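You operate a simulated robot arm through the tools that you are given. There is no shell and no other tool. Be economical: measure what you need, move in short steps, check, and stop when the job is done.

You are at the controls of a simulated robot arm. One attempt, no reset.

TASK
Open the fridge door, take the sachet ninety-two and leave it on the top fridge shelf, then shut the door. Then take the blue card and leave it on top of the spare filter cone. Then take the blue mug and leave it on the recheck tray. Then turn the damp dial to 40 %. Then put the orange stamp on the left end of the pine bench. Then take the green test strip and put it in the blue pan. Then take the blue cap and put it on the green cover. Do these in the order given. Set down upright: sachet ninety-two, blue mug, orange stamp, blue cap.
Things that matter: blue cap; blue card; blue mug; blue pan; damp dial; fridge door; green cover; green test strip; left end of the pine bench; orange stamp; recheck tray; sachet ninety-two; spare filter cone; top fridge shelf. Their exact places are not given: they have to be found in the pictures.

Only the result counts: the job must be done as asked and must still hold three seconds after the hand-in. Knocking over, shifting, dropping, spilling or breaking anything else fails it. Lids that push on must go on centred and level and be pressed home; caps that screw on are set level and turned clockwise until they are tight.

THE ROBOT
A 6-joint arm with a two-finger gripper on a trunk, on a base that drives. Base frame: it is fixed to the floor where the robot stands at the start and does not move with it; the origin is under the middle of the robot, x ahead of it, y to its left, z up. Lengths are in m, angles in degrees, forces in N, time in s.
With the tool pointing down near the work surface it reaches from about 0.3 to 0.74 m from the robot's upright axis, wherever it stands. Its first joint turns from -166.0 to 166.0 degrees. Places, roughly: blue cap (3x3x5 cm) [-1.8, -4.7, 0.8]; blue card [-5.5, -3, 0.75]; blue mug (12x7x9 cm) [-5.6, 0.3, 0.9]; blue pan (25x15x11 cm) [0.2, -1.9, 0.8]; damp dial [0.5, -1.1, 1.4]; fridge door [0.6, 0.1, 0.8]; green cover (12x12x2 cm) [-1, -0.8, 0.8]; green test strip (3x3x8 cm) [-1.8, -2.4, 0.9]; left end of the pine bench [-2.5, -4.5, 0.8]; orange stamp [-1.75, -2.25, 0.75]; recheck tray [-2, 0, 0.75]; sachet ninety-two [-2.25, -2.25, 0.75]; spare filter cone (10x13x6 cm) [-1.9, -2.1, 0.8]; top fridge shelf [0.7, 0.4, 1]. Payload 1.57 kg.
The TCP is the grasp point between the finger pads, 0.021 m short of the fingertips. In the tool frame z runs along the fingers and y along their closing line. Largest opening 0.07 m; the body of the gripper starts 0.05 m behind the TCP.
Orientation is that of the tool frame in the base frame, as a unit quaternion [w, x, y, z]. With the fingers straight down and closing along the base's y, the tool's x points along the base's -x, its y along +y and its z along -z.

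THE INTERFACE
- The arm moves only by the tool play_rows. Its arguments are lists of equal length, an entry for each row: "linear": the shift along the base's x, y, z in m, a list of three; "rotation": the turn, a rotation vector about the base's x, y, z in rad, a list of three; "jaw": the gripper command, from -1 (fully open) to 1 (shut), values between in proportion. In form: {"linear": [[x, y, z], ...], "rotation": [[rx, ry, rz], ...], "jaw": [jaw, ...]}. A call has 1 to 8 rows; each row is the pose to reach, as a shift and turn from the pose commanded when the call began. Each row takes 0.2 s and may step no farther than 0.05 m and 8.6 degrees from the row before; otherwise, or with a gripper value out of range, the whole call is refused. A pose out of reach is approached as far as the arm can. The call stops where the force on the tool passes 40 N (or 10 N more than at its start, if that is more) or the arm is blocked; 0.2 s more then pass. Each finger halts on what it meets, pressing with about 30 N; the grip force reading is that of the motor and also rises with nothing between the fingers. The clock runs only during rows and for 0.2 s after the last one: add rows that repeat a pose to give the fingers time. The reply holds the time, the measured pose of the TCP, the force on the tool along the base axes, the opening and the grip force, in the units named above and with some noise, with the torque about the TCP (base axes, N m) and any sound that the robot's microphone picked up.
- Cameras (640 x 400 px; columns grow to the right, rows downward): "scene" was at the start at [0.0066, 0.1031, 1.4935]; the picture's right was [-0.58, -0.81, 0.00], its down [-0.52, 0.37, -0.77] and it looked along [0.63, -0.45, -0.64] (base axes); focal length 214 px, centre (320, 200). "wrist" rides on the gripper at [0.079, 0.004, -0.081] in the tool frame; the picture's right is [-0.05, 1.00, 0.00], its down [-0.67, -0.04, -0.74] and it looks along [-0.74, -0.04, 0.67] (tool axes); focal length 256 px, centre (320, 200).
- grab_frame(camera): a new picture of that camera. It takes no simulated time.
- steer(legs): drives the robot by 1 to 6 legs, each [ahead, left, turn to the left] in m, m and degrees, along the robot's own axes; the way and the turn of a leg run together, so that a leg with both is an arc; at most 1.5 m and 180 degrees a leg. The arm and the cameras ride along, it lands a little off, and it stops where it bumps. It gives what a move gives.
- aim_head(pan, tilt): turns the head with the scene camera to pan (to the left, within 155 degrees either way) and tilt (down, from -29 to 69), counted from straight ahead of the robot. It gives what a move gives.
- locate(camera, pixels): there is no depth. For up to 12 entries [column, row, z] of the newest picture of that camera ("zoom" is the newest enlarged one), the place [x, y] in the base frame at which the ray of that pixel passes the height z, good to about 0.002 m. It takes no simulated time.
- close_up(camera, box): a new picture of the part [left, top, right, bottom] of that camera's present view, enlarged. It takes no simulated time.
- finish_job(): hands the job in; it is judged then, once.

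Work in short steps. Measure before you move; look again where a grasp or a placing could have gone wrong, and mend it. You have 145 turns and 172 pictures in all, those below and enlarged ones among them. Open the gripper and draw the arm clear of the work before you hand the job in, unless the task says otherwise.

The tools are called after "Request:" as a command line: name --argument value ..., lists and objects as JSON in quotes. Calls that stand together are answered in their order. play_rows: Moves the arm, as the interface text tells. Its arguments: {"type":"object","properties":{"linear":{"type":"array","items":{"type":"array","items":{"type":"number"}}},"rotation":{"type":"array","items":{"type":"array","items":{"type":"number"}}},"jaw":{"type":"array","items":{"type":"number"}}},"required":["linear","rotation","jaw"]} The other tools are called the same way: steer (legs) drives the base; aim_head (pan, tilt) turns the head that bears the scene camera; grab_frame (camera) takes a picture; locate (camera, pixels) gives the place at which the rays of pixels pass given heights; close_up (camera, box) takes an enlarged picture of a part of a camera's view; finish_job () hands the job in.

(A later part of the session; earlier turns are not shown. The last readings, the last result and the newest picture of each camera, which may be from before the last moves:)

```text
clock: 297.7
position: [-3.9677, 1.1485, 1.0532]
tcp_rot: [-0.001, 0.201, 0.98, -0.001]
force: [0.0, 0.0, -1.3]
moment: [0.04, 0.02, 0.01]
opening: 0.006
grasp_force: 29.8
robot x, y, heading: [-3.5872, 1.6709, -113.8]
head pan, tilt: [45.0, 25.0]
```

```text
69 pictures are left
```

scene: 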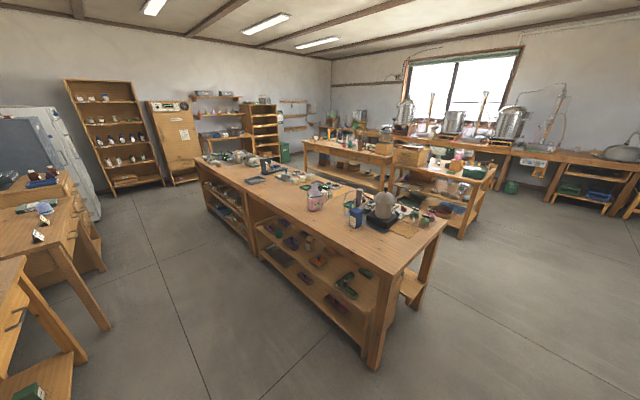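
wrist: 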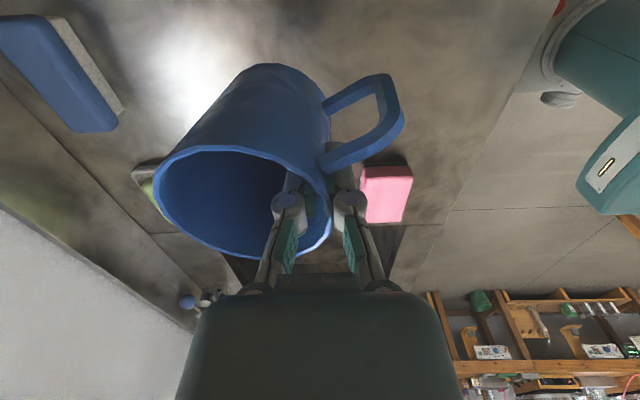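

The refused retract is redone now; then I move along this aisle to the tray (bench near edge is at ~0.8 m ahead).

Request:
play_rows --linear '[[0.0148, 0.0335, 0.0167], [0.0297, 0.067, 0.0333], [0.0445, 0.1005, 0.05], [0.0593, 0.134, 0.0667], [0.0742, 0.1675, 0.0833], [0.089, 0.201, 0.1]]' --rotation '[[0, 0, 0], [0, 0, 0], [0, 0, 0], [0, 0, 0], [0, 0, 0], [0, 0, 0]]' --jaw '[1, 1, 1, 1, 1, 1]'

Request:
steer --legs '[[0.2, 0, -2.5], [0, 1.0, 0], [0, 1.0, 0]]'

Request:
aim_head --pan 5 --tilt 45

Request:
grab_frame --camera "scene"

```text
clock: 299.1
position: [-3.8772, 1.3503, 1.1554]
tcp_rot: [0.0, 0.2, 0.98, 0.0]
force: [-0.5, -0.4, -0.5]
moment: [0.05, -0.04, -0.05]
opening: 0.0058
grasp_force: 30.0
robot x, y, heading: [-3.5884, 1.6653, -114.2]
head pan, tilt: [45.0, 25.0]
```

```text
clock: 310.1
position: [-2.2088, 0.3098, 1.1549]
tcp_rot: [0.0, 0.221, 0.975, -0.001]
force: [-0.1, -0.5, -1.5]
moment: [0.04, -0.02, 0.04]
opening: 0.0058
grasp_force: 30.5
robot x, y, heading: [-1.907, 0.6144, -116.3]
head pan, tilt: [45.0, 25.0]
```

```text
clock: 311.2
position: [-2.2083, 0.3094, 1.1561]
tcp_rot: [-0.001, 0.221, 0.975, -0.001]
force: [0.4, 0.9, -0.8]
moment: [-0.01, -0.03, 0.01]
opening: 0.0062
grasp_force: 29.8
robot x, y, heading: [-1.9064, 0.6146, -116.1]
head pan, tilt: [5.0, 45.0]
```

```text
68 pictures are left
```

scene: 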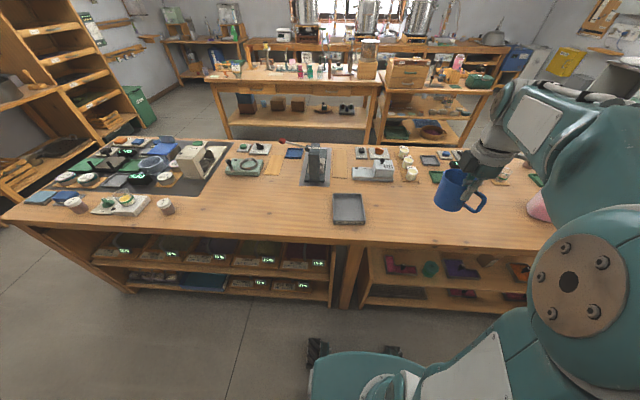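

Request:
close_up --camera "scene" --box '[290, 150, 450, 250]'

Request:
locate --camera "scene" --pixels '[[331, 195, 0.8], [361, 194, 0.8], [366, 222, 0.8], [334, 224, 0.8], [348, 209, 0.8], [348, 209, 0.85], [5, 216, 0.8], [550, 246, 0.8]]'

```text
4.00 times, centred on (370, 200) of scene
```

zoom: 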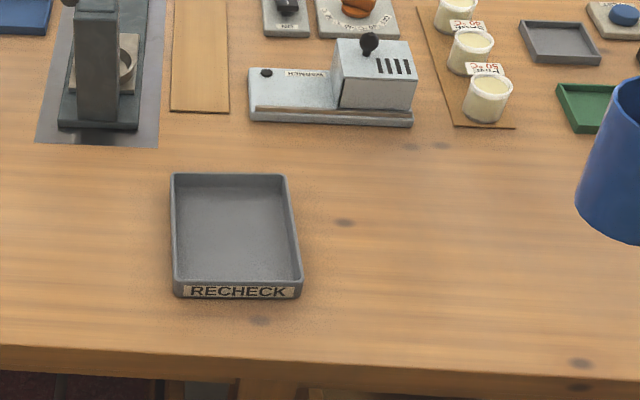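

```text
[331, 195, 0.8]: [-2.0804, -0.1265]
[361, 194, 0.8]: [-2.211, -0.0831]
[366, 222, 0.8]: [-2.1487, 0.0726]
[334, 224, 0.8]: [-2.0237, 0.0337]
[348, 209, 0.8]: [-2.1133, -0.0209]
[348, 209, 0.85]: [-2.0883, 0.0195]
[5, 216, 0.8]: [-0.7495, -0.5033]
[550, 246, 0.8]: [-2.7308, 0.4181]
```

Tray "RECHECK" centre ≈ (−2.11,−0.015). Carry the mug over it at height.

Request:
play_rows --linear '[[0.0155, -0.037, -0.01], [0.031, -0.074, -0.02], [0.0465, -0.111, -0.03], [0.062, -0.148, -0.04], [0.0775, -0.184, -0.05], [0.093, -0.221, -0.06], [0.1085, -0.258, -0.075], [0.124, -0.295, -0.09]]' --rotation '[[0, 0, 0], [0, 0, 0], [0, 0, 0], [0, 0, 0], [0, 0, 0], [0, 0, 0], [0, 0, 0], [0, 0, 0]]' --jaw '[1, 1, 1, 1, 1, 1, 1, 1]'

Request:
grab_frame --camera "wrist"

Request:
close_up --camera "scene" --box '[270, 130, 430, 250]'

```text
clock: 313.0
position: [-2.081, 0.0125, 1.0657]
tcp_rot: [-0.001, 0.222, 0.975, -0.001]
force: [0.1, 0.2, -0.4]
moment: [0.04, -0.02, -0.05]
opening: 0.0061
grasp_force: 30.4
robot x, y, heading: [-1.905, 0.6145, -116.3]
head pan, tilt: [5.0, 45.0]
```

```text
66 pictures are left
```

wrist: 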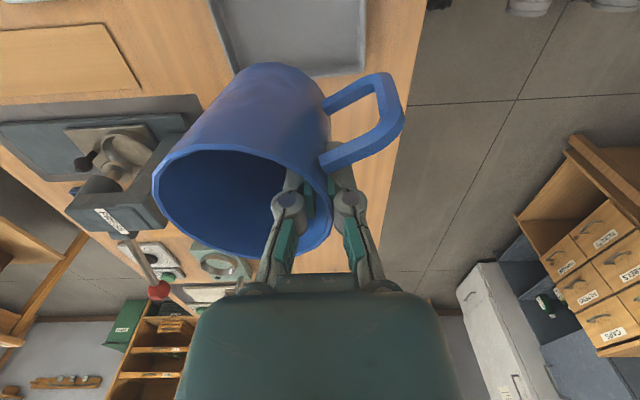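

```text
3.33 times, centred on (350, 190) of scene
```

zoom: 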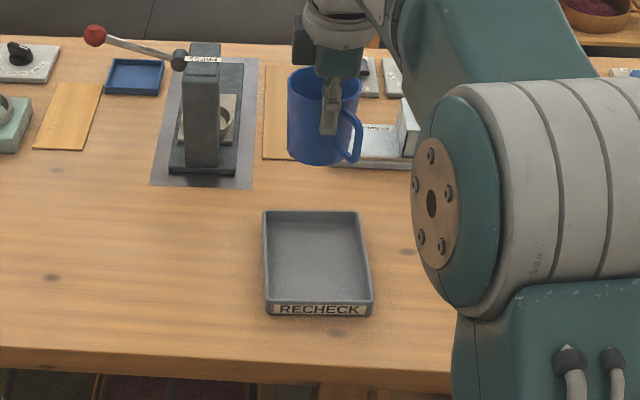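

Request:
locate --camera "zoom" --pixels '[[322, 155, 0.985], [262, 212, 0.8], [358, 212, 0.8], [371, 300, 0.8], [264, 302, 0.8], [262, 212, 0.84], [371, 300, 0.84]]'

Request:
locate --camera "wrist" --pixels '[[364, 70, 0.8], [364, 70, 0.84], [364, 70, 0.88], [240, 72, 0.8], [240, 72, 0.84]]'

```text
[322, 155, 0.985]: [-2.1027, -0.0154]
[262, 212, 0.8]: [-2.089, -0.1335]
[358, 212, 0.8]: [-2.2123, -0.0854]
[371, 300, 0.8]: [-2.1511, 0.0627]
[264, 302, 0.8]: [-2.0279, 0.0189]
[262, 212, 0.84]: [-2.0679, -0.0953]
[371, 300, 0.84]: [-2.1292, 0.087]
```

```text
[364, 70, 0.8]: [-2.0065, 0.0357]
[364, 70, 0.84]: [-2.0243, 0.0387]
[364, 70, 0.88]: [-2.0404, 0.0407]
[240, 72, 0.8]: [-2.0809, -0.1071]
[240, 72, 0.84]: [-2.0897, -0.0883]
```

Mug is over the tray centre. Lower 16 cm with a 1 cm shift for the handle, then creep to contact.

Request:
play_rows --linear '[[0.004, -0.002, -0.03], [0.009, -0.004, -0.065], [0.009, -0.004, -0.1], [0.009, -0.004, -0.13], [0.009, -0.004, -0.155], [0.009, -0.004, -0.165]]' --rotation '[[0, 0, 0], [0, 0, 0], [0, 0, 0], [0, 0, 0], [0, 0, 0], [0, 0, 0]]' --jaw '[1, 1, 1, 1, 1, 1]'

Request:
play_rows --linear '[[0, 0, -0.006], [0, 0, -0.011], [0, 0, -0.016]]' --rotation '[[0, 0, 0], [0, 0, 0], [0, 0, 0]]' --jaw '[1, 1, 1]'

Request:
close_up --camera "scene" --box '[270, 150, 430, 250]'

```text
clock: 314.4
position: [-2.073, 0.0094, 0.899]
tcp_rot: [-0.001, 0.222, 0.975, 0.0]
force: [0.9, 0.2, -1.1]
moment: [0.01, -0.02, -0.02]
opening: 0.0062
grasp_force: 30.1
robot x, y, heading: [-1.9042, 0.6166, -116.4]
head pan, tilt: [5.0, 45.0]
```

```text
clock: 315.2
position: [-2.0735, 0.0093, 0.8846]
tcp_rot: [-0.001, 0.221, 0.975, -0.001]
force: [-0.1, -0.4, -2.2]
moment: [0.03, 0.0, 0.02]
opening: 0.0061
grasp_force: 29.9
robot x, y, heading: [-1.9029, 0.6129, -116.2]
head pan, tilt: [5.0, 45.0]
```

```text
4.00 times, centred on (350, 200) of scene
```

zoom: 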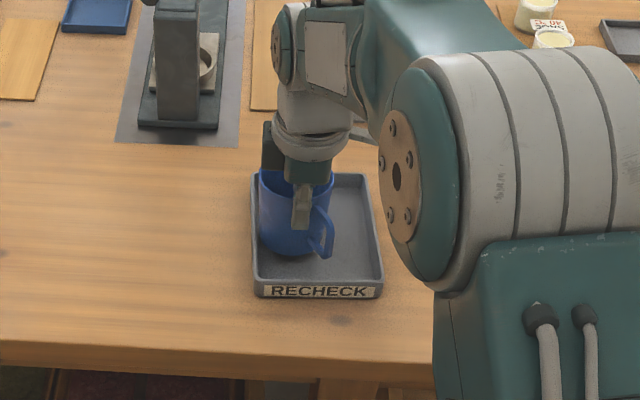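

Mug is close to the tray's left wall; shift 1.2 cm right and go on down to contact.

Request:
play_rows --linear '[[-0.011, 0.007, 0], [-0.011, 0.007, -0.004], [-0.011, 0.007, -0.008], [-0.011, 0.007, -0.012]]' --rotation '[[0, 0, 0], [0, 0, 0], [0, 0, 0], [0, 0, 0]]' --jaw '[1, 1, 1, 1]'

Request:
play_rows --linear '[[0, 0, -0.004], [0, 0, -0.008]]' --rotation '[[0, 0, 0], [0, 0, 0]]' --jaw '[1, 1]'

```text
clock: 316.2
position: [-2.085, 0.017, 0.8716]
tcp_rot: [-0.001, 0.221, 0.975, -0.002]
force: [-0.7, -0.2, -0.4]
moment: [0.0, 0.0, 0.03]
opening: 0.006
grasp_force: 29.8
robot x, y, heading: [-1.9044, 0.6165, -116.2]
head pan, tilt: [5.0, 45.0]
```

```text
clock: 316.8
position: [-2.086, 0.0173, 0.8683]
tcp_rot: [-0.002, 0.221, 0.975, -0.005]
force: [1.9, 4.8, 31.5]
moment: [-0.66, 0.33, 0.03]
opening: 0.0062
grasp_force: 30.3
robot x, y, heading: [-1.9057, 0.6141, -116.2]
head pan, tilt: [5.0, 45.0]
```

Contact. Relieve slightly, open and rise.

Request:
play_rows --linear '[[0, 0, 0.004], [0, 0, 0.004], [0, 0, 0.004], [0, 0, 0.03], [0, 0, 0.07], [0, 0, 0.11], [0, 0, 0.15]]' --rotation '[[0, 0, 0], [0, 0, 0], [0, 0, 0], [0, 0, 0], [0, 0, 0], [0, 0, 0], [0, 0, 0]]' --jaw '[0.5, 0.2, 0.2, 0.2, 0.2, 0.2, 0.2]'

Request:
close_up --camera "scene" --box '[270, 130, 430, 250]'

```text
clock: 318.4
position: [-2.0839, 0.0148, 1.0143]
tcp_rot: [-0.002, 0.222, 0.975, 0.0]
force: [0.4, 0.1, 0.9]
moment: [0.0, -0.01, 0.02]
opening: 0.0281
grasp_force: 0.2
robot x, y, heading: [-1.9028, 0.6171, -116.2]
head pan, tilt: [5.0, 45.0]
```

```text
3.33 times, centred on (350, 190) of scene
```

zoom: 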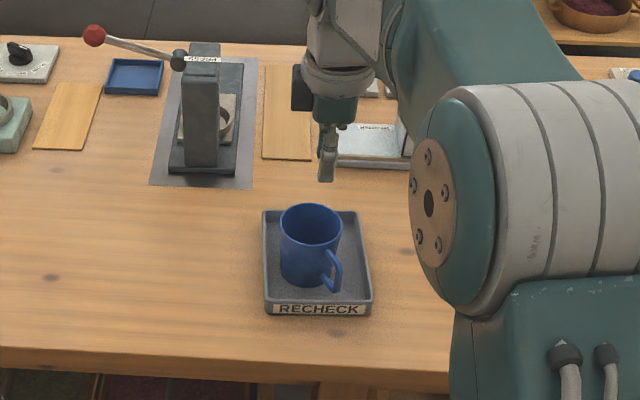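

Mug is in the tray, upright. Next the damp dial: retract, drive along the aisle and turn to face the dry-store cabinet.

Request:
play_rows --linear '[[0.019, 0.04, 0.02], [0.038, 0.08, 0.04], [0.057, 0.12, 0.06], [0.076, 0.16, 0.08], [0.097, 0.2, 0.09]]' --rotation '[[0, 0, 0], [0, 0, 0], [0, 0, 0], [0, 0, 0], [0, 0, 0]]' --jaw '[1, 1, 1, 1, 1]'

Request:
steer --legs '[[0, 1.1, 0], [0, 1.05, 0], [0, 0, 90], [0, -0.35, 0]]'

Request:
aim_head --pan 0 --tilt 8

Request:
grab_frame --camera "scene"

```text
clock: 319.6
position: [-1.9885, 0.2177, 1.1028]
tcp_rot: [-0.001, 0.221, 0.975, -0.001]
force: [0.2, -0.2, -1.2]
moment: [0.05, -0.01, -0.01]
opening: 0.0
grasp_force: 28.6
robot x, y, heading: [-1.9031, 0.6137, -116.1]
head pan, tilt: [5.0, 45.0]
```

```text
clock: 336.1
position: [0.3214, -0.677, 1.1027]
tcp_rot: [-0.002, -0.565, 0.825, -0.001]
force: [0.4, 0.1, 0.5]
moment: [-0.03, 0.01, 0.02]
opening: 0.0
grasp_force: 28.6
robot x, y, heading: [-0.0817, -0.622, -21.8]
head pan, tilt: [5.0, 45.0]
```

```text
clock: 337.1
position: [0.3196, -0.6809, 1.1031]
tcp_rot: [0.001, -0.565, 0.825, -0.001]
force: [0.1, 1.0, 0.4]
moment: [0.01, 0.02, 0.01]
opening: 0.0
grasp_force: 28.6
robot x, y, heading: [-0.0808, -0.6228, -21.5]
head pan, tilt: [0.0, 8.0]
```

```text
62 pictures are left
```

scene: 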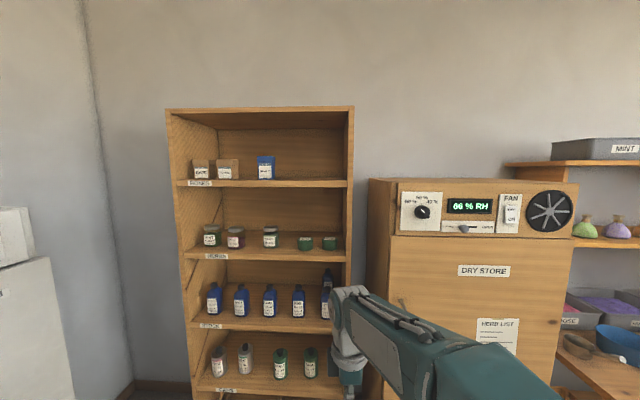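

Dial at (422,211). Enlarge and get rays.

Request:
close_up --camera "scene" --box '[394, 186, 458, 236]'

Request:
locate --camera "scene" --pixels '[[422, 211, 1.4], [422, 211, 1.35], [371, 181, 1.4], [398, 235, 1.35], [398, 235, 1.3]]'

```text
8.00 times, centred on (426, 211) of scene
```

zoom: 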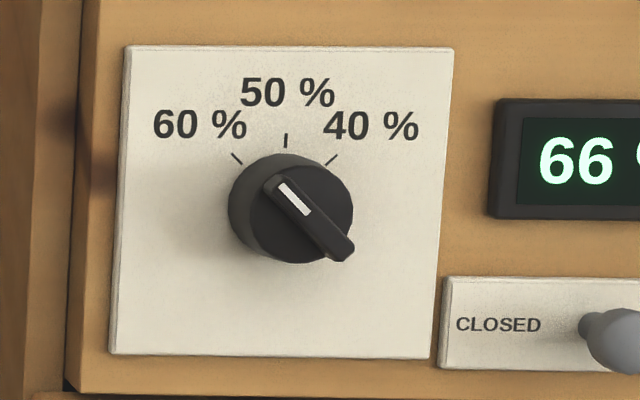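

```text
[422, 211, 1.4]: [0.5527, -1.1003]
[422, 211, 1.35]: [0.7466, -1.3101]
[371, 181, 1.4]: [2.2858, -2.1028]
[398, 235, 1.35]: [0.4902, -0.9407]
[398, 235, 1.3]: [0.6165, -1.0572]
```

The pointer is at 60 %; 40 % is ≈88° clockwise. I square the heading to −26°, then swing the tool up to horizontal in front of the dial (centre ≈ (0.545,−1.092,1.402)).

Request:
steer --legs '[[0, 0, -4.5]]'

Request:
play_rows --linear '[[0.0103, -0.0274, 0.0249], [0.0207, -0.0548, 0.0498], [0.031, -0.0823, 0.0748], [0.0413, -0.1097, 0.0997], [0.0517, -0.1371, 0.1246], [0.062, -0.1645, 0.1495], [0.0723, -0.1919, 0.1744], [0.0827, -0.2193, 0.1993]]' --rotation '[[-0.0573, -0.1177, 0], [-0.1147, -0.2354, 0], [-0.172, -0.353, 0], [-0.2293, -0.4707, 0], [-0.2867, -0.5884, 0], [-0.344, -0.7061, 0], [-0.4013, -0.8238, 0], [-0.4586, -0.9414, 0]]' --jaw '[-0.3, -0.3, -0.3, -0.3, -0.3, -0.3, -0.3, -0.3]'

Request:
play_rows --linear '[[0.0103, -0.0274, 0.0249], [0.0207, -0.0548, 0.0498], [0.031, -0.0823, 0.0748], [0.0413, -0.1097, 0.0997]]' --rotation '[[-0.0573, -0.1177, 0], [-0.1147, -0.2354, 0], [-0.172, -0.353, 0], [-0.2293, -0.4707, 0]]' --jaw '[-0.3, -0.3, -0.3, -0.3]'

```text
clock: 338.0
position: [0.3163, -0.7116, 1.1029]
tcp_rot: [0.0, -0.532, 0.847, -0.001]
force: [0.8, -0.2, 0.5]
moment: [-0.03, 0.0, 0.0]
opening: 0.0001
grasp_force: 28.7
robot x, y, heading: [-0.0833, -0.6238, -26.1]
head pan, tilt: [0.0, 8.0]
```

```text
clock: 339.8
position: [0.3966, -0.9327, 1.3043]
tcp_rot: [0.264, -0.46, 0.732, -0.426]
force: [0.0, 0.4, 0.9]
moment: [0.03, 0.01, 0.02]
opening: 0.0452
grasp_force: 0.0
robot x, y, heading: [-0.0803, -0.6253, -26.2]
head pan, tilt: [0.0, 8.0]
```

```text
clock: 340.8
position: [0.4408, -1.0405, 1.4073]
tcp_rot: [0.373, -0.375, 0.601, -0.6]
force: [0.5, -0.1, -0.8]
moment: [0.04, -0.01, 0.02]
opening: 0.0454
grasp_force: 0.1
out of reach, approached as far as the arm can: row 4
robot x, y, heading: [-0.0832, -0.6227, -26.4]
head pan, tilt: [0.0, 8.0]
```

Tool horizontal facing the dial. Roll +45° so the fingers straddle the ridge, then look.

Request:
play_rows --linear '[[0, 0, 0], [0, 0, 0], [0, 0, 0], [0, 0, 0], [0, 0, 0], [0, 0, 0]]' --rotation '[[0.1177, -0.0573, 0], [0.2354, -0.1147, 0], [0.353, -0.172, 0], [0.4707, -0.2293, 0], [0.5884, -0.2867, 0], [0.706, -0.344, 0]]' --jaw '[-0.3, -0.3, -0.3, -0.3, -0.3, -0.3]'

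Request:
grab_frame --camera "wrist"

Request:
close_up --camera "scene" --box '[370, 160, 490, 250]'

```text
clock: 342.2
position: [0.4416, -1.0408, 1.407]
tcp_rot: [0.574, -0.116, 0.697, -0.413]
force: [0.5, 0.5, 0.2]
moment: [-0.05, 0.02, 0.01]
opening: 0.0457
grasp_force: 0.0
robot x, y, heading: [-0.0832, -0.6253, -26.2]
head pan, tilt: [0.0, 8.0]
```

```text
60 pictures are left
```

wrist: 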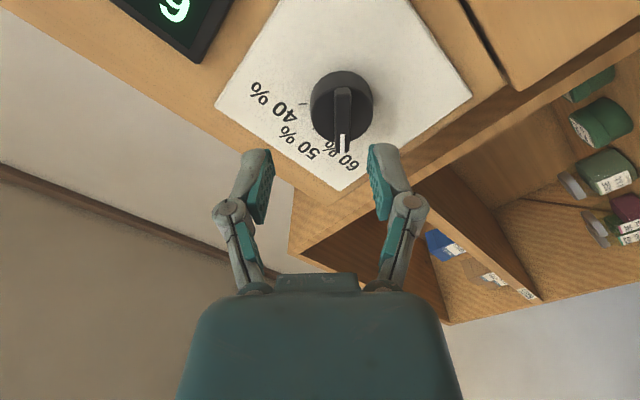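

```text
4.44 times, centred on (430, 205) of scene
```

zoom: 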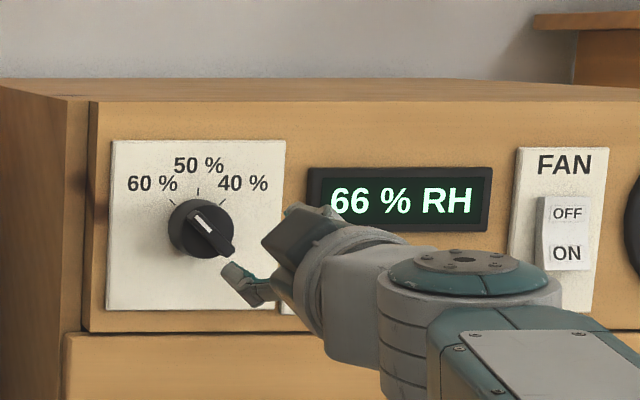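

Triangulate the knob with the wrist view.

Request:
locate --camera "wrist" --pixels '[[343, 112, 1.4], [343, 112, 1.38], [343, 112, 1.42], [342, 150, 1.4]]'

Request:
locate --camera "scene" --pixels '[[423, 211.5, 1.4], [423, 211.5, 1.41], [423, 211.5, 1.39]]'

```text
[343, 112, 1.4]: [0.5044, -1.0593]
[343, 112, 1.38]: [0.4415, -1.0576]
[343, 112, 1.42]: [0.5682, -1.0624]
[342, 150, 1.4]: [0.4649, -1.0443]
```

```text
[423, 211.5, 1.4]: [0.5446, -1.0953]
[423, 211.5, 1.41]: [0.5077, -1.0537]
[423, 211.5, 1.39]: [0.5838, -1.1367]
```

Ridge is 8.2 cm ahead and ~1.7 cm left. Shift, advance 6.8 cm, and close on the ridge.

Request:
play_rows --linear '[[0.0077, 0.0157, -0.001], [0.0277, 0.006, -0.001], [0.0477, -0.0038, -0.001], [0.0688, -0.0141, -0.001], [0.0688, -0.0141, -0.001], [0.0688, -0.0141, -0.001], [0.0688, -0.0141, -0.001]]' --rotation '[[0, 0, 0], [0, 0, 0], [0, 0, 0], [0, 0, 0], [0, 0, 0], [0, 0, 0], [0, 0, 0]]' --jaw '[-0.3, -0.3, -0.3, -0.3, 0.3, 1, 1]'

Request:
grab_frame --camera "wrist"

```text
clock: 343.8
position: [0.51, -1.0561, 1.4066]
tcp_rot: [0.574, -0.118, 0.698, -0.412]
force: [-14.7, 8.8, -11.2]
moment: [0.12, 0.17, 0.48]
opening: 0.0427
grasp_force: 32.1
robot x, y, heading: [-0.081, -0.6219, -26.2]
head pan, tilt: [0.0, 8.0]
```

```text
58 pictures are left
```

wrist: 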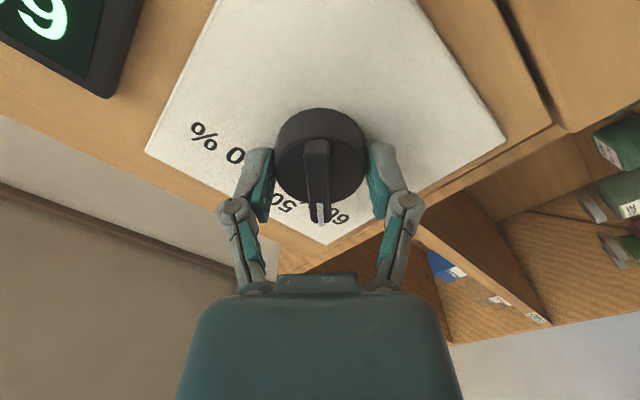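

The disc itself is gripped (43 mm), but ~9 mm off its centre along tool x. Open, shift, and re-grip.

Request:
play_rows --linear '[[0, 0, 0], [0, 0, 0], [-0.0028, -0.0057, -0.0063], [-0.0028, -0.0057, -0.0063], [-0.0028, -0.0057, -0.0063], [-0.0028, -0.0057, -0.0063]]' --rotation '[[0, 0, 0], [0, 0, 0], [0, 0, 0], [0, 0, 0], [0, 0, 0], [0, 0, 0]]' --jaw '[-0.6, -0.6, -0.6, -0.6, 1, 1]'

Request:
grab_frame --camera "wrist"

```text
clock: 345.2
position: [0.5074, -1.0616, 1.399]
tcp_rot: [0.574, -0.117, 0.698, -0.413]
force: [-10.4, 7.0, -8.1]
moment: [0.08, 0.27, 0.35]
opening: 0.0422
grasp_force: 32.5
robot x, y, heading: [-0.0806, -0.6189, -26.3]
head pan, tilt: [0.0, 8.0]
```

```text
57 pictures are left
```

wrist: 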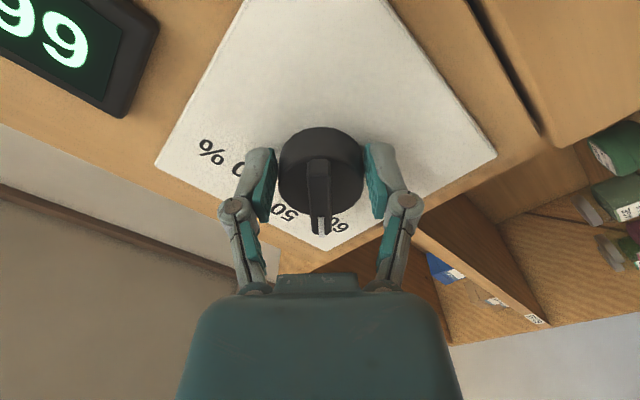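

Now centred. Turn clockwise 88° about the dial axis.

Request:
play_rows --linear '[[0, 0, 0], [0, 0, 0], [0, 0, 0], [0, 0, 0], [0, 0, 0], [0, 0, 0], [0, 0, 0], [0, 0, 0]]' --rotation '[[0.1294, -0.0631, 0], [0.2589, -0.1261, 0], [0.3883, -0.1892, 0], [0.5178, -0.2523, 0], [0.6472, -0.3153, 0], [0.7767, -0.3784, 0], [0.9061, -0.4415, 0], [1.0356, -0.5046, 0]]' --jaw '[1, 1, 1, 1, 1, 1, 1, 1]'

Request:
play_rows --linear '[[0, 0, 0], [0, 0, 0], [0, 0, 0]]' --rotation '[[0.12, -0.0585, 0], [0.24, -0.117, 0], [0.345, -0.168, 0]]' --jaw '[1, 1, 1]'

Request:
close_up --camera "scene" --box '[380, 170, 460, 240]'

Request:
grab_frame --camera "wrist"

```text
clock: 346.0
position: [0.5074, -1.0594, 1.3965]
tcp_rot: [0.641, 0.018, 0.71, -0.291]
force: [-4.6, 7.0, -2.1]
moment: [0.15, 0.39, -0.28]
opening: 0.0421
grasp_force: 32.3
robot x, y, heading: [-0.0868, -0.6264, -26.4]
head pan, tilt: [0.0, 8.0]
stopped in row 3: the force on the tool passed its limit at 42 N (the readings are from after the stop); the commanded pose is now the measured one
```

```text
clock: 346.8
position: [0.5088, -1.0573, 1.3969]
tcp_rot: [0.685, 0.151, 0.695, -0.161]
force: [-10.8, 27.8, -17.2]
moment: [-0.14, 0.19, 0.36]
opening: 0.0422
grasp_force: 31.8
robot x, y, heading: [-0.082, -0.6256, -26.6]
head pan, tilt: [0.0, 8.0]
```

```text
5.71 times, centred on (420, 205) of scene
```

zoom: 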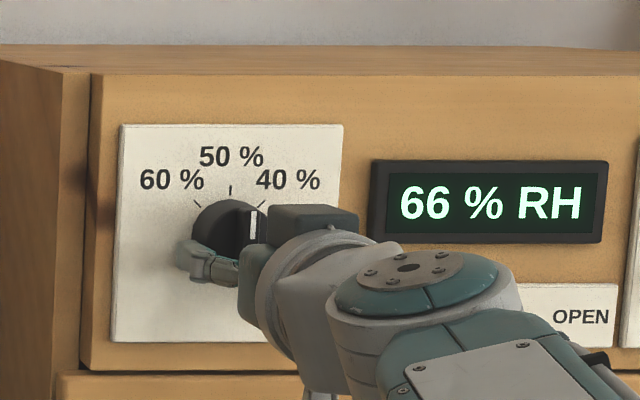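

```text
55 pictures are left
```

wrist: 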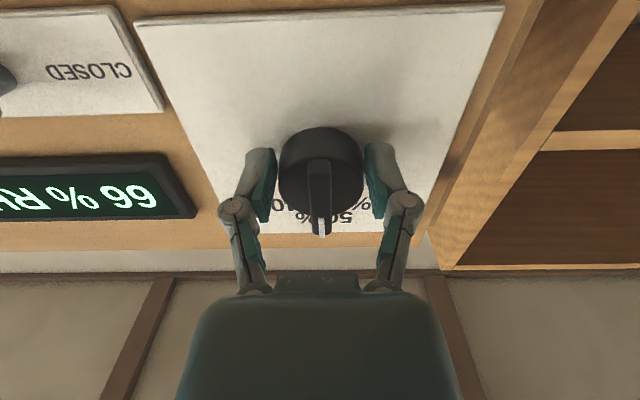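

Pointer is at 50 % now (force stop in the middle). Relieve the side load and turn the remaining 45°.

Request:
play_rows --linear '[[-0.0015, 0.004, -0.0025], [-0.0015, 0.004, -0.0025], [-0.0015, 0.004, -0.0025], [-0.0015, 0.004, -0.0025]]' --rotation '[[0, 0, 0], [0.1177, -0.0573, 0], [0.2354, -0.1147, 0], [0.353, -0.172, 0]]' --jaw '[1, 1, 1, 1]'

Request:
play_rows --linear '[[0, 0, 0], [0, 0, 0], [0, 0, 0]]' --rotation '[[0.1177, -0.0573, 0], [0.2354, -0.1147, 0], [0.353, -0.172, 0]]' --jaw '[1, 1, 1]'

Request:
grab_frame --camera "wrist"

```text
clock: 347.8
position: [0.5093, -1.0519, 1.3963]
tcp_rot: [0.705, 0.283, 0.65, -0.024]
force: [34.8, 12.2, 11.5]
moment: [-0.16, 0.19, 0.24]
opening: 0.0417
grasp_force: 32.3
robot x, y, heading: [-0.083, -0.6241, -26.3]
head pan, tilt: [0.0, 8.0]
```

```text
clock: 348.5
position: [0.5098, -1.0495, 1.397]
tcp_rot: [0.698, 0.384, 0.594, 0.108]
force: [21.3, 29.5, -1.4]
moment: [0.06, 0.75, 1.11]
opening: 0.0411
grasp_force: 31.9
robot x, y, heading: [-0.0795, -0.622, -25.9]
head pan, tilt: [0.0, 8.0]
stopped in row 3: the force on the tool passed its limit at 50 N (the readings are from after the stop); the commanded pose is now the measured one
```

```text
54 pictures are left
```

wrist: 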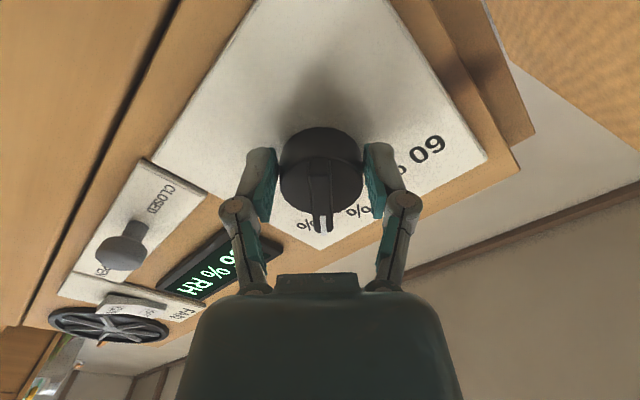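

Pointer is about 42° right of vertical. Release, back off 7 cm and check the dial from the scene camera.

Request:
play_rows --linear '[[0, 0, 0], [0, 0, 0], [-0.022, 0.011, 0], [-0.045, 0.022, 0], [-0.063, 0.031, 0], [-0.099, 0.048, 0]]' --rotation '[[0, 0, 0], [0, 0, 0], [0, 0, 0], [0, 0, 0], [0, 0, 0], [0, 0, 0]]' --jaw '[-1, -1, -1, -1, -1, -1]'

Request:
close_up --camera "scene" --box '[394, 186, 458, 236]'

```text
clock: 349.9
position: [0.4052, -1.0098, 1.3973]
tcp_rot: [0.7, 0.39, 0.59, 0.103]
force: [1.0, 0.7, -0.3]
moment: [0.01, -0.02, -0.03]
opening: 0.0701
grasp_force: 0.0
robot x, y, heading: [-0.0896, -0.6215, -26.3]
head pan, tilt: [0.0, 8.0]
```

```text
8.00 times, centred on (426, 211) of scene
```

zoom: 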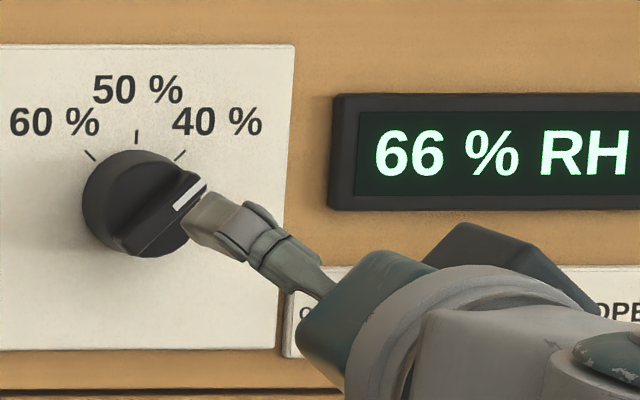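

The pointer's white mark now points to the 40 % tick. Return the tool: roll back 42°, then pitch down to vertical.

Request:
play_rows --linear '[[-0.018, 0.009, -0.01], [-0.036, 0.018, -0.02], [-0.054, 0.026, -0.03], [-0.072, 0.035, -0.04], [-0.072, 0.035, -0.05]]' --rotation '[[-0.1304, 0.0635, 0], [-0.2607, 0.127, 0], [-0.3911, 0.1905, 0], [-0.5214, 0.254, 0], [-0.6518, 0.3176, 0]]' --jaw '[-1, -1, -1, -1, -1]'

Request:
play_rows --linear '[[0, 0, -0.025], [0, 0, -0.05], [0, 0, -0.075], [0, 0, -0.1], [0, 0, -0.125], [0, 0, -0.15], [0, 0, -0.175], [0, 0, -0.2]]' --rotation '[[0.0642, 0.1318, 0], [0.1284, 0.2636, 0], [0.1926, 0.3954, 0], [0.2568, 0.5272, 0], [0.321, 0.659, 0], [0.3853, 0.7908, 0], [0.4495, 0.9226, 0], [0.5137, 1.0544, 0]]' --jaw '[-1, -1, -1, -1, -1, -1, -1, -1]'

Request:
play_rows --linear '[[-0.03, 0.015, -0.01], [-0.06, 0.03, -0.02], [-0.08, 0.04, -0.03]]' --rotation '[[0.0642, 0.1318, 0], [0.1284, 0.2636, 0], [0.1743, 0.3578, 0]]' --jaw '[-1, -1, -1]'

```text
clock: 351.1
position: [0.3339, -0.9741, 1.3473]
tcp_rot: [0.687, 0.155, 0.693, -0.152]
force: [-0.1, 0.7, 0.6]
moment: [0.0, -0.01, 0.01]
opening: 0.07
grasp_force: 0.1
robot x, y, heading: [-0.0819, -0.6199, -26.4]
head pan, tilt: [0.0, 8.0]
```

```text
clock: 352.9
position: [0.3328, -0.9761, 1.1489]
tcp_rot: [0.189, 0.221, 0.956, -0.036]
force: [-0.1, 0.1, -0.1]
moment: [-0.03, -0.03, 0.02]
opening: 0.0701
grasp_force: 0.1
robot x, y, heading: [-0.0806, -0.6272, -26.1]
head pan, tilt: [0.0, 8.0]
```

```text
clock: 353.7
position: [0.252, -0.9361, 1.1175]
tcp_rot: [-0.005, 0.228, 0.974, 0.007]
force: [0.0, 0.2, -0.6]
moment: [-0.01, -0.01, -0.02]
opening: 0.0698
grasp_force: 0.1
robot x, y, heading: [-0.0835, -0.6234, -26.4]
head pan, tilt: [0.0, 8.0]
```

Tool is down again. Drive to the first table for the orange stamp.

Request:
steer --legs '[[0, -1.5, 0], [0, 0, -90], [0.05, -0.74, 0]]'

Request:
aim_head --pan 5 --tilt 50

Request:
grab_frame --camera "scene"

Request:
grab_frame --camera "wrist"

```text
clock: 368.8
position: [-1.749, -2.0112, 1.1175]
tcp_rot: [0.002, 0.856, 0.518, 0.008]
force: [0.6, 0.5, 1.4]
moment: [0.04, 0.02, -0.01]
opening: 0.0702
grasp_force: 0.0
robot x, y, heading: [-1.4302, -1.6817, -117.6]
head pan, tilt: [0.0, 8.0]
```

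```text
clock: 369.9
position: [-1.7513, -2.0097, 1.118]
tcp_rot: [0.003, 0.855, 0.518, 0.008]
force: [0.0, -0.3, 0.0]
moment: [0.0, -0.03, 0.01]
opening: 0.07
grasp_force: 0.0
robot x, y, heading: [-1.4305, -1.6809, -117.8]
head pan, tilt: [5.0, 50.0]
```

```text
52 pictures are left
```

scene: 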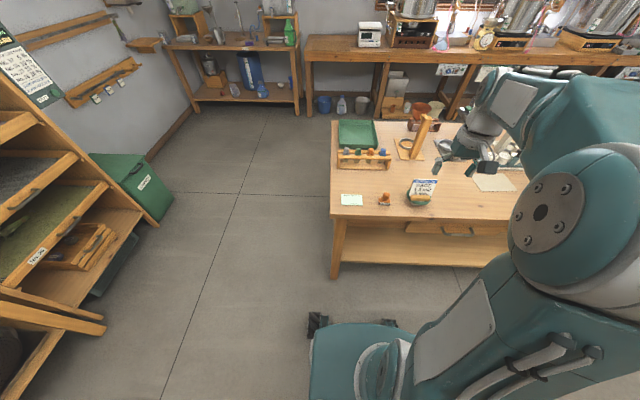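

```text
51 pictures are left
```

wrist: 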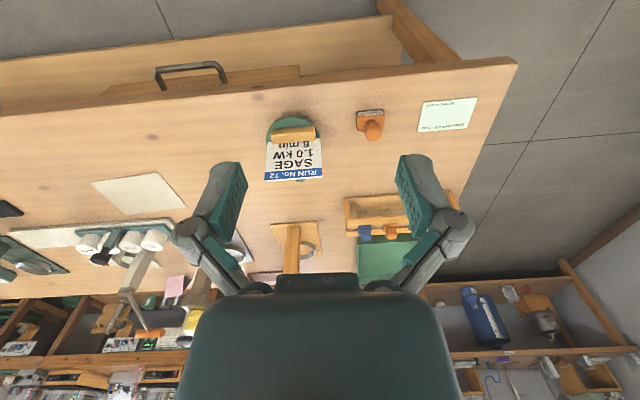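

Request:
locate --camera "wrist" --pixels '[[373, 130, 0.83], [373, 130, 0.8], [370, 118, 0.79]]'

Request:
close_up --camera "scene" --box '[330, 130, 450, 220]'

Request:
locate --camera "zoom" --pixels '[[286, 345, 0.8]]'

```text
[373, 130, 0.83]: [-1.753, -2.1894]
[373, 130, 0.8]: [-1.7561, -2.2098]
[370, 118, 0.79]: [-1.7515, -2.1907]
```

```text
4.44 times, centred on (390, 175) of scene
```

zoom: 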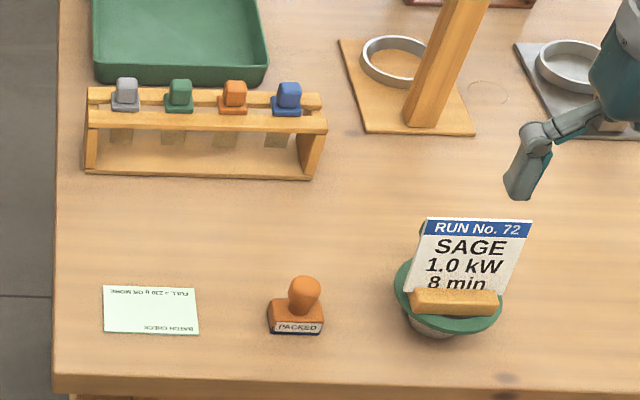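

```text
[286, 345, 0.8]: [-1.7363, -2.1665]
```

Move above the stamp knob (−1.753,−2.188) and refine from the wrist view.

Request:
play_rows --linear '[[0, -0.03, -0.031], [-0.001, -0.06, -0.062], [-0.001, -0.09, -0.094], [-0.001, -0.12, -0.125], [-0.002, -0.15, -0.157], [-0.002, -0.178, -0.188]]' --rotation '[[0, 0, 0], [0, 0, 0], [0, 0, 0], [0, 0, 0], [0, 0, 0], [0, 0, 0]]' --jaw '[-0.4, -0.4, -0.4, -0.4, -0.4, -0.4]'

Request:
grab_frame --camera "wrist"

```text
clock: 371.3
position: [-1.7522, -2.189, 0.93]
tcp_rot: [0.003, 0.855, 0.518, 0.007]
force: [-0.5, 0.3, 0.2]
moment: [-0.01, -0.03, 0.02]
opening: 0.0488
grasp_force: 0.0
robot x, y, heading: [-1.4316, -1.6839, -117.5]
head pan, tilt: [5.0, 50.0]
```

```text
49 pictures are left
```

wrist: 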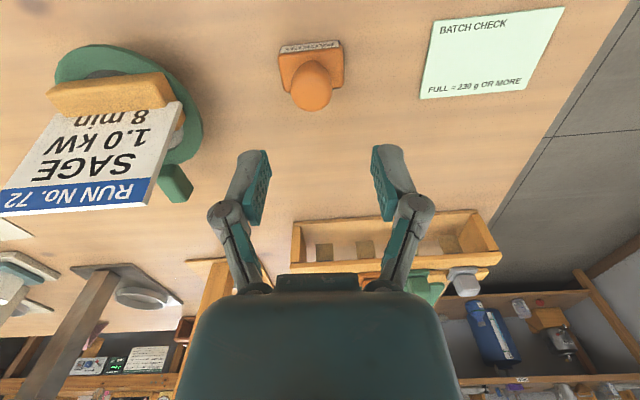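

Knob is on the axis. Descend 9.4 cm, grip and lift.

Request:
play_rows --linear '[[0, 0, -0.03], [0, 0, -0.06], [0, 0, -0.08], [0, 0, -0.094], [0, 0, -0.094], [0, 0, -0.094]]' --rotation '[[0, 0, 0], [0, 0, 0], [0, 0, 0], [0, 0, 0], [0, 0, 0], [0, 0, 0]]' --jaw '[-0.4, -0.4, -0.4, -0.4, 1, 1]'

Request:
play_rows --linear '[[0, 0, 0.04], [0, 0, 0.08], [0, 0, 0.12], [0.02, 0.04, 0.14]]' --rotation '[[0, 0, 0], [0, 0, 0], [0, 0, 0], [0, 0, 0]]' --jaw '[1, 1, 1, 1]'

Request:
grab_frame --camera "wrist"

```text
clock: 372.6
position: [-1.7554, -2.1912, 0.8419]
tcp_rot: [0.006, 0.855, 0.518, 0.002]
force: [3.6, 4.0, 12.8]
moment: [0.29, 0.07, -0.11]
opening: 0.0245
grasp_force: 30.0
robot x, y, heading: [-1.4306, -1.6792, -117.5]
head pan, tilt: [5.0, 50.0]
stopped in row 6: the force on the tool passed its limit at 46 N (the readings are from after the stop); the commanded pose is now the measured one
```

```text
clock: 373.6
position: [-1.7347, -2.1513, 0.9823]
tcp_rot: [0.005, 0.855, 0.518, 0.004]
force: [0.2, 0.0, -1.3]
moment: [0.0, -0.01, -0.04]
opening: 0.0246
grasp_force: 30.1
robot x, y, heading: [-1.4343, -1.6833, -117.4]
head pan, tilt: [5.0, 50.0]
```

```text
48 pictures are left
```

wrist: 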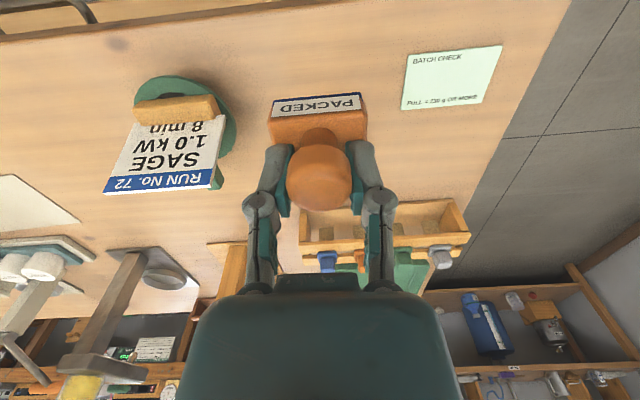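

Stamp held. Drive around the table's left end to the long bench by the window wall.

Request:
steer --legs '[[-0.1, 0.72, 1.5], [1.2, 0, 0], [1.05, 0, 0]]'

Request:
aim_head --pan -5 --tilt 40

Request:
grab_frame --camera "scene"

```text
clock: 388.3
position: [-2.0524, -4.4031, 0.9826]
tcp_rot: [0.005, 0.851, 0.525, 0.003]
force: [0.6, 2.7, 2.0]
moment: [0.1, -0.04, 0.0]
opening: 0.0243
grasp_force: 29.7
robot x, y, heading: [-1.7574, -3.9257, -116.6]
head pan, tilt: [5.0, 50.0]
```

```text
clock: 389.0
position: [-2.0522, -4.403, 0.9824]
tcp_rot: [0.005, 0.851, 0.525, 0.002]
force: [0.4, 1.8, 0.4]
moment: [0.12, -0.08, -0.01]
opening: 0.0244
grasp_force: 29.9
robot x, y, heading: [-1.7584, -3.9292, -116.8]
head pan, tilt: [-5.0, 40.0]
```

```text
47 pictures are left
```

scene: 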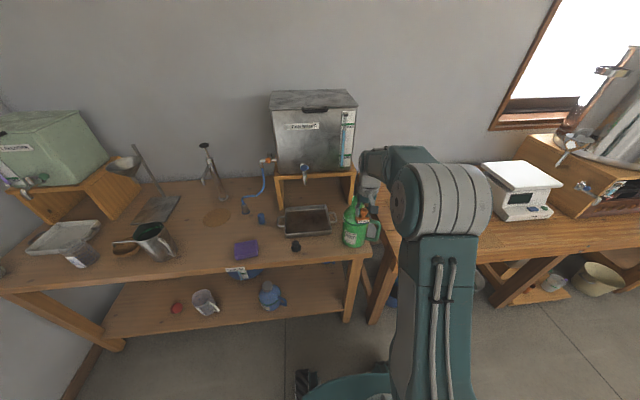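

A slight force reading; the gripper is beside a green bottle. Check closely.

Request:
close_up --camera "scene" --box '[220, 140, 420, 270]'

Request:
grab_frame --camera "wrist"

```text
3.08 times, centred on (320, 205) of scene
```

zoom: 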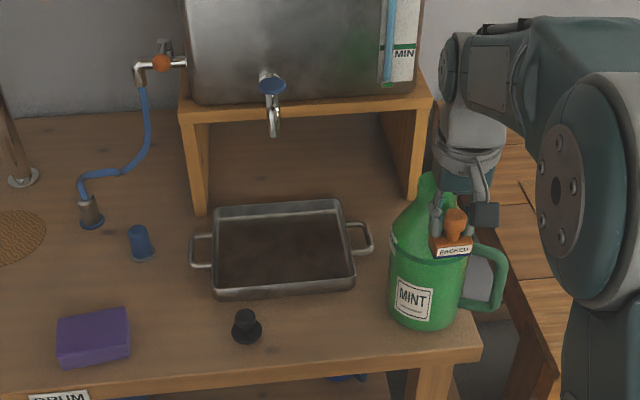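

```text
45 pictures are left
```

wrist: 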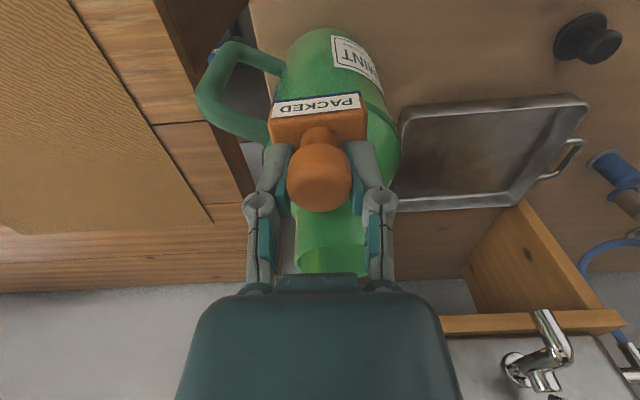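

The stamp hangs just against the green jug. Lift straight up, then back off and shift right to the neighbouring bench.

Request:
play_rows --linear '[[0, 0, 0.04], [0, 0, 0.08], [0, 0, 0.12], [0, 0, 0.16]]' --rotation '[[0, 0, 0], [0, 0, 0], [0, 0, 0], [0, 0, 0]]' --jaw '[1, 1, 1, 1]'

Request:
steer --legs '[[-0.15, 0, 0], [0, -0.42, 0]]'

Request:
aim_head --pan 0 --tilt 42

Request:
grab_frame --camera "scene"

Request:
grab_frame --camera "wrist"

```text
clock: 390.0
position: [-2.0527, -4.3997, 1.1449]
tcp_rot: [0.005, 0.851, 0.524, 0.003]
force: [-0.1, 0.4, -0.9]
moment: [0.02, 0.03, 0.01]
opening: 0.0243
grasp_force: 30.2
robot x, y, heading: [-1.7572, -3.9298, -116.7]
head pan, tilt: [-5.0, 40.0]
```

```text
clock: 393.6
position: [-2.3638, -4.07, 1.1452]
tcp_rot: [0.004, 0.854, 0.52, 0.001]
force: [-0.2, -0.9, -1.2]
moment: [0.01, 0.02, 0.04]
opening: 0.0244
grasp_force: 30.4
robot x, y, heading: [-2.066, -3.599, -117.5]
head pan, tilt: [-5.0, 40.0]
```

```text
clock: 394.3
position: [-2.3658, -4.0689, 1.1454]
tcp_rot: [0.006, 0.854, 0.52, 0.002]
force: [0.5, 0.0, -0.7]
moment: [0.01, -0.01, 0.02]
opening: 0.0243
grasp_force: 29.9
robot x, y, heading: [-2.0657, -3.6012, -117.6]
head pan, tilt: [0.0, 42.0]
```

```text
44 pictures are left
```

scene: 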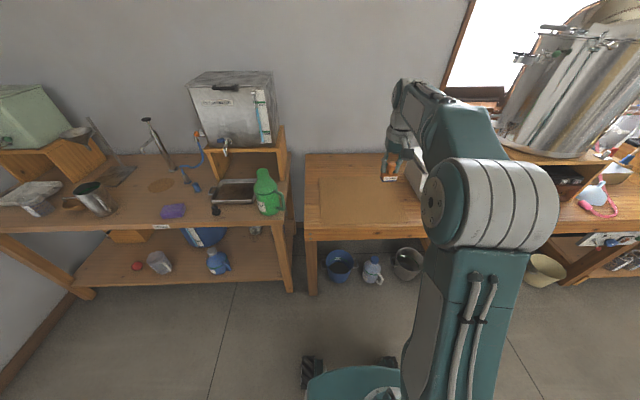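

```text
43 pictures are left
```

wrist: 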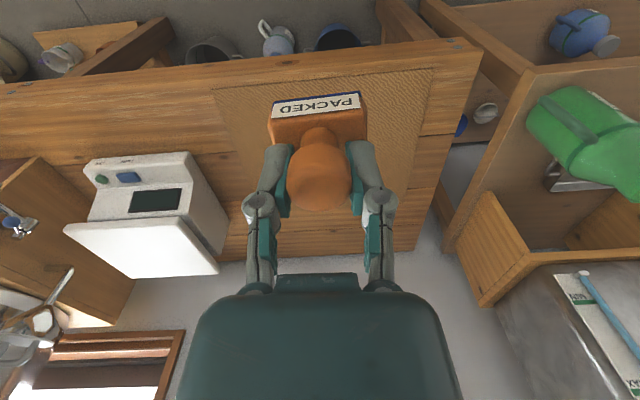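

The jug is fine. The mat on the left end of the right-hand (pine) bench is visible in the wrist view; locate it.

Request:
locate --camera "wrist" --pixels '[[213, 88, 0.8], [433, 70, 0.8], [415, 185, 0.8], [480, 45, 0.8], [420, 250, 0.8], [232, 190, 0.8]]'

Request:
locate --camera "scene" --pixels '[[305, 153, 0.8], [305, 240, 0.8], [305, 240, 0.85], [319, 178, 0.8], [321, 226, 0.8]]'

Request:
close_up --camera "scene" --box '[290, 130, 450, 250]'

```text
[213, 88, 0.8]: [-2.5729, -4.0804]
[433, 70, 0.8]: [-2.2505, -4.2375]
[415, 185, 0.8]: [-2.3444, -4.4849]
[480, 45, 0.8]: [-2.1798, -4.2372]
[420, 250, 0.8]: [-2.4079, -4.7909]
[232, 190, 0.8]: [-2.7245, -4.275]
```

```text
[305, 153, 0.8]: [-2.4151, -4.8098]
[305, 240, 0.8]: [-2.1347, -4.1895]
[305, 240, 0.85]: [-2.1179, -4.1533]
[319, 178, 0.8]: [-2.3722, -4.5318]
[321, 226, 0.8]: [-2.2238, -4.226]
```

```text
3.33 times, centred on (370, 190) of scene
```

zoom: 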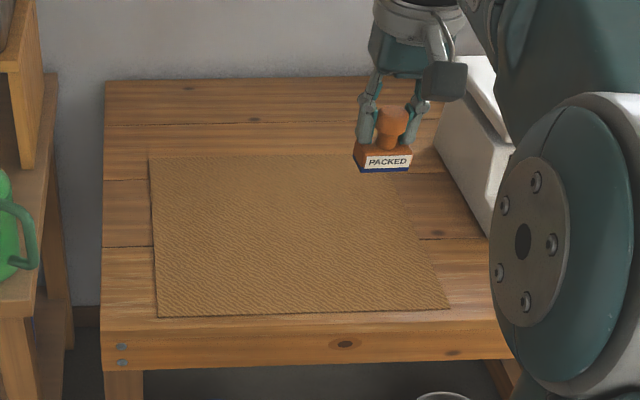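

Drive 17 cm closer and lower the stamp toward the mat centre (≈(−2.48,−4.33)).

Request:
steer --legs '[[0.17, 0, 0]]'

Request:
play_rows --linear '[[-0.009, -0.0275, -0.02], [-0.018, -0.055, -0.05], [-0.027, -0.0825, -0.08], [-0.0355, -0.11, -0.11], [-0.0355, -0.11, -0.15], [-0.0355, -0.11, -0.19], [-0.0355, -0.11, -0.225], [-0.0355, -0.11, -0.245]]' --rotation '[[0, 0, 0], [0, 0, 0], [0, 0, 0], [0, 0, 0], [0, 0, 0], [0, 0, 0], [0, 0, 0], [0, 0, 0]]' --jaw '[1, 1, 1, 1, 1, 1, 1, 1]'

Request:
close_up --camera "scene" --box '[270, 130, 450, 280]'

```text
clock: 395.7
position: [-2.4461, -4.2192, 1.1443]
tcp_rot: [0.006, 0.854, 0.52, 0.002]
force: [-0.4, 0.4, -0.9]
moment: [-0.01, 0.02, 0.05]
opening: 0.0246
grasp_force: 29.9
robot x, y, heading: [-2.1445, -3.7524, -117.4]
head pan, tilt: [0.0, 42.0]
```

```text
clock: 397.5
position: [-2.4815, -4.3297, 0.8988]
tcp_rot: [0.007, 0.854, 0.521, 0.002]
force: [0.6, -0.4, -0.9]
moment: [0.0, -0.03, -0.01]
opening: 0.0245
grasp_force: 29.8
robot x, y, heading: [-2.1469, -3.7502, -117.4]
head pan, tilt: [0.0, 42.0]
```

```text
2.67 times, centred on (360, 205) of scene
```

zoom: 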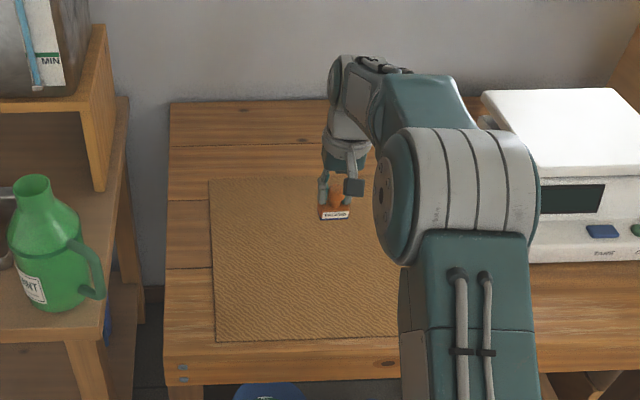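

Over the mat; creep down until contact.

Request:
play_rows --linear '[[0, 0, -0.015], [0, 0, -0.03], [0, 0, -0.037], [0, 0, -0.043]]' --rotation '[[0, 0, 0], [0, 0, 0], [0, 0, 0], [0, 0, 0]]' --jaw '[1, 1, 1, 1]'

Request:
play_rows --linear '[[0, 0, -0.005], [0, 0, -0.01], [0, 0, -0.015]]' --rotation '[[0, 0, 0], [0, 0, 0], [0, 0, 0]]' --jaw '[1, 1, 1]'

```text
clock: 398.5
position: [-2.4789, -4.3301, 0.8574]
tcp_rot: [0.006, 0.854, 0.521, 0.002]
force: [-0.1, -0.5, -0.6]
moment: [-0.01, 0.02, 0.01]
opening: 0.0244
grasp_force: 30.3
robot x, y, heading: [-2.145, -3.7498, -117.1]
head pan, tilt: [0.0, 42.0]
```

```text
clock: 399.3
position: [-2.481, -4.3291, 0.8413]
tcp_rot: [0.007, 0.854, 0.521, 0.002]
force: [0.4, 0.7, 0.0]
moment: [0.01, 0.0, -0.02]
opening: 0.0246
grasp_force: 30.4
robot x, y, heading: [-2.1425, -3.7515, -117.3]
head pan, tilt: [0.0, 42.0]
```

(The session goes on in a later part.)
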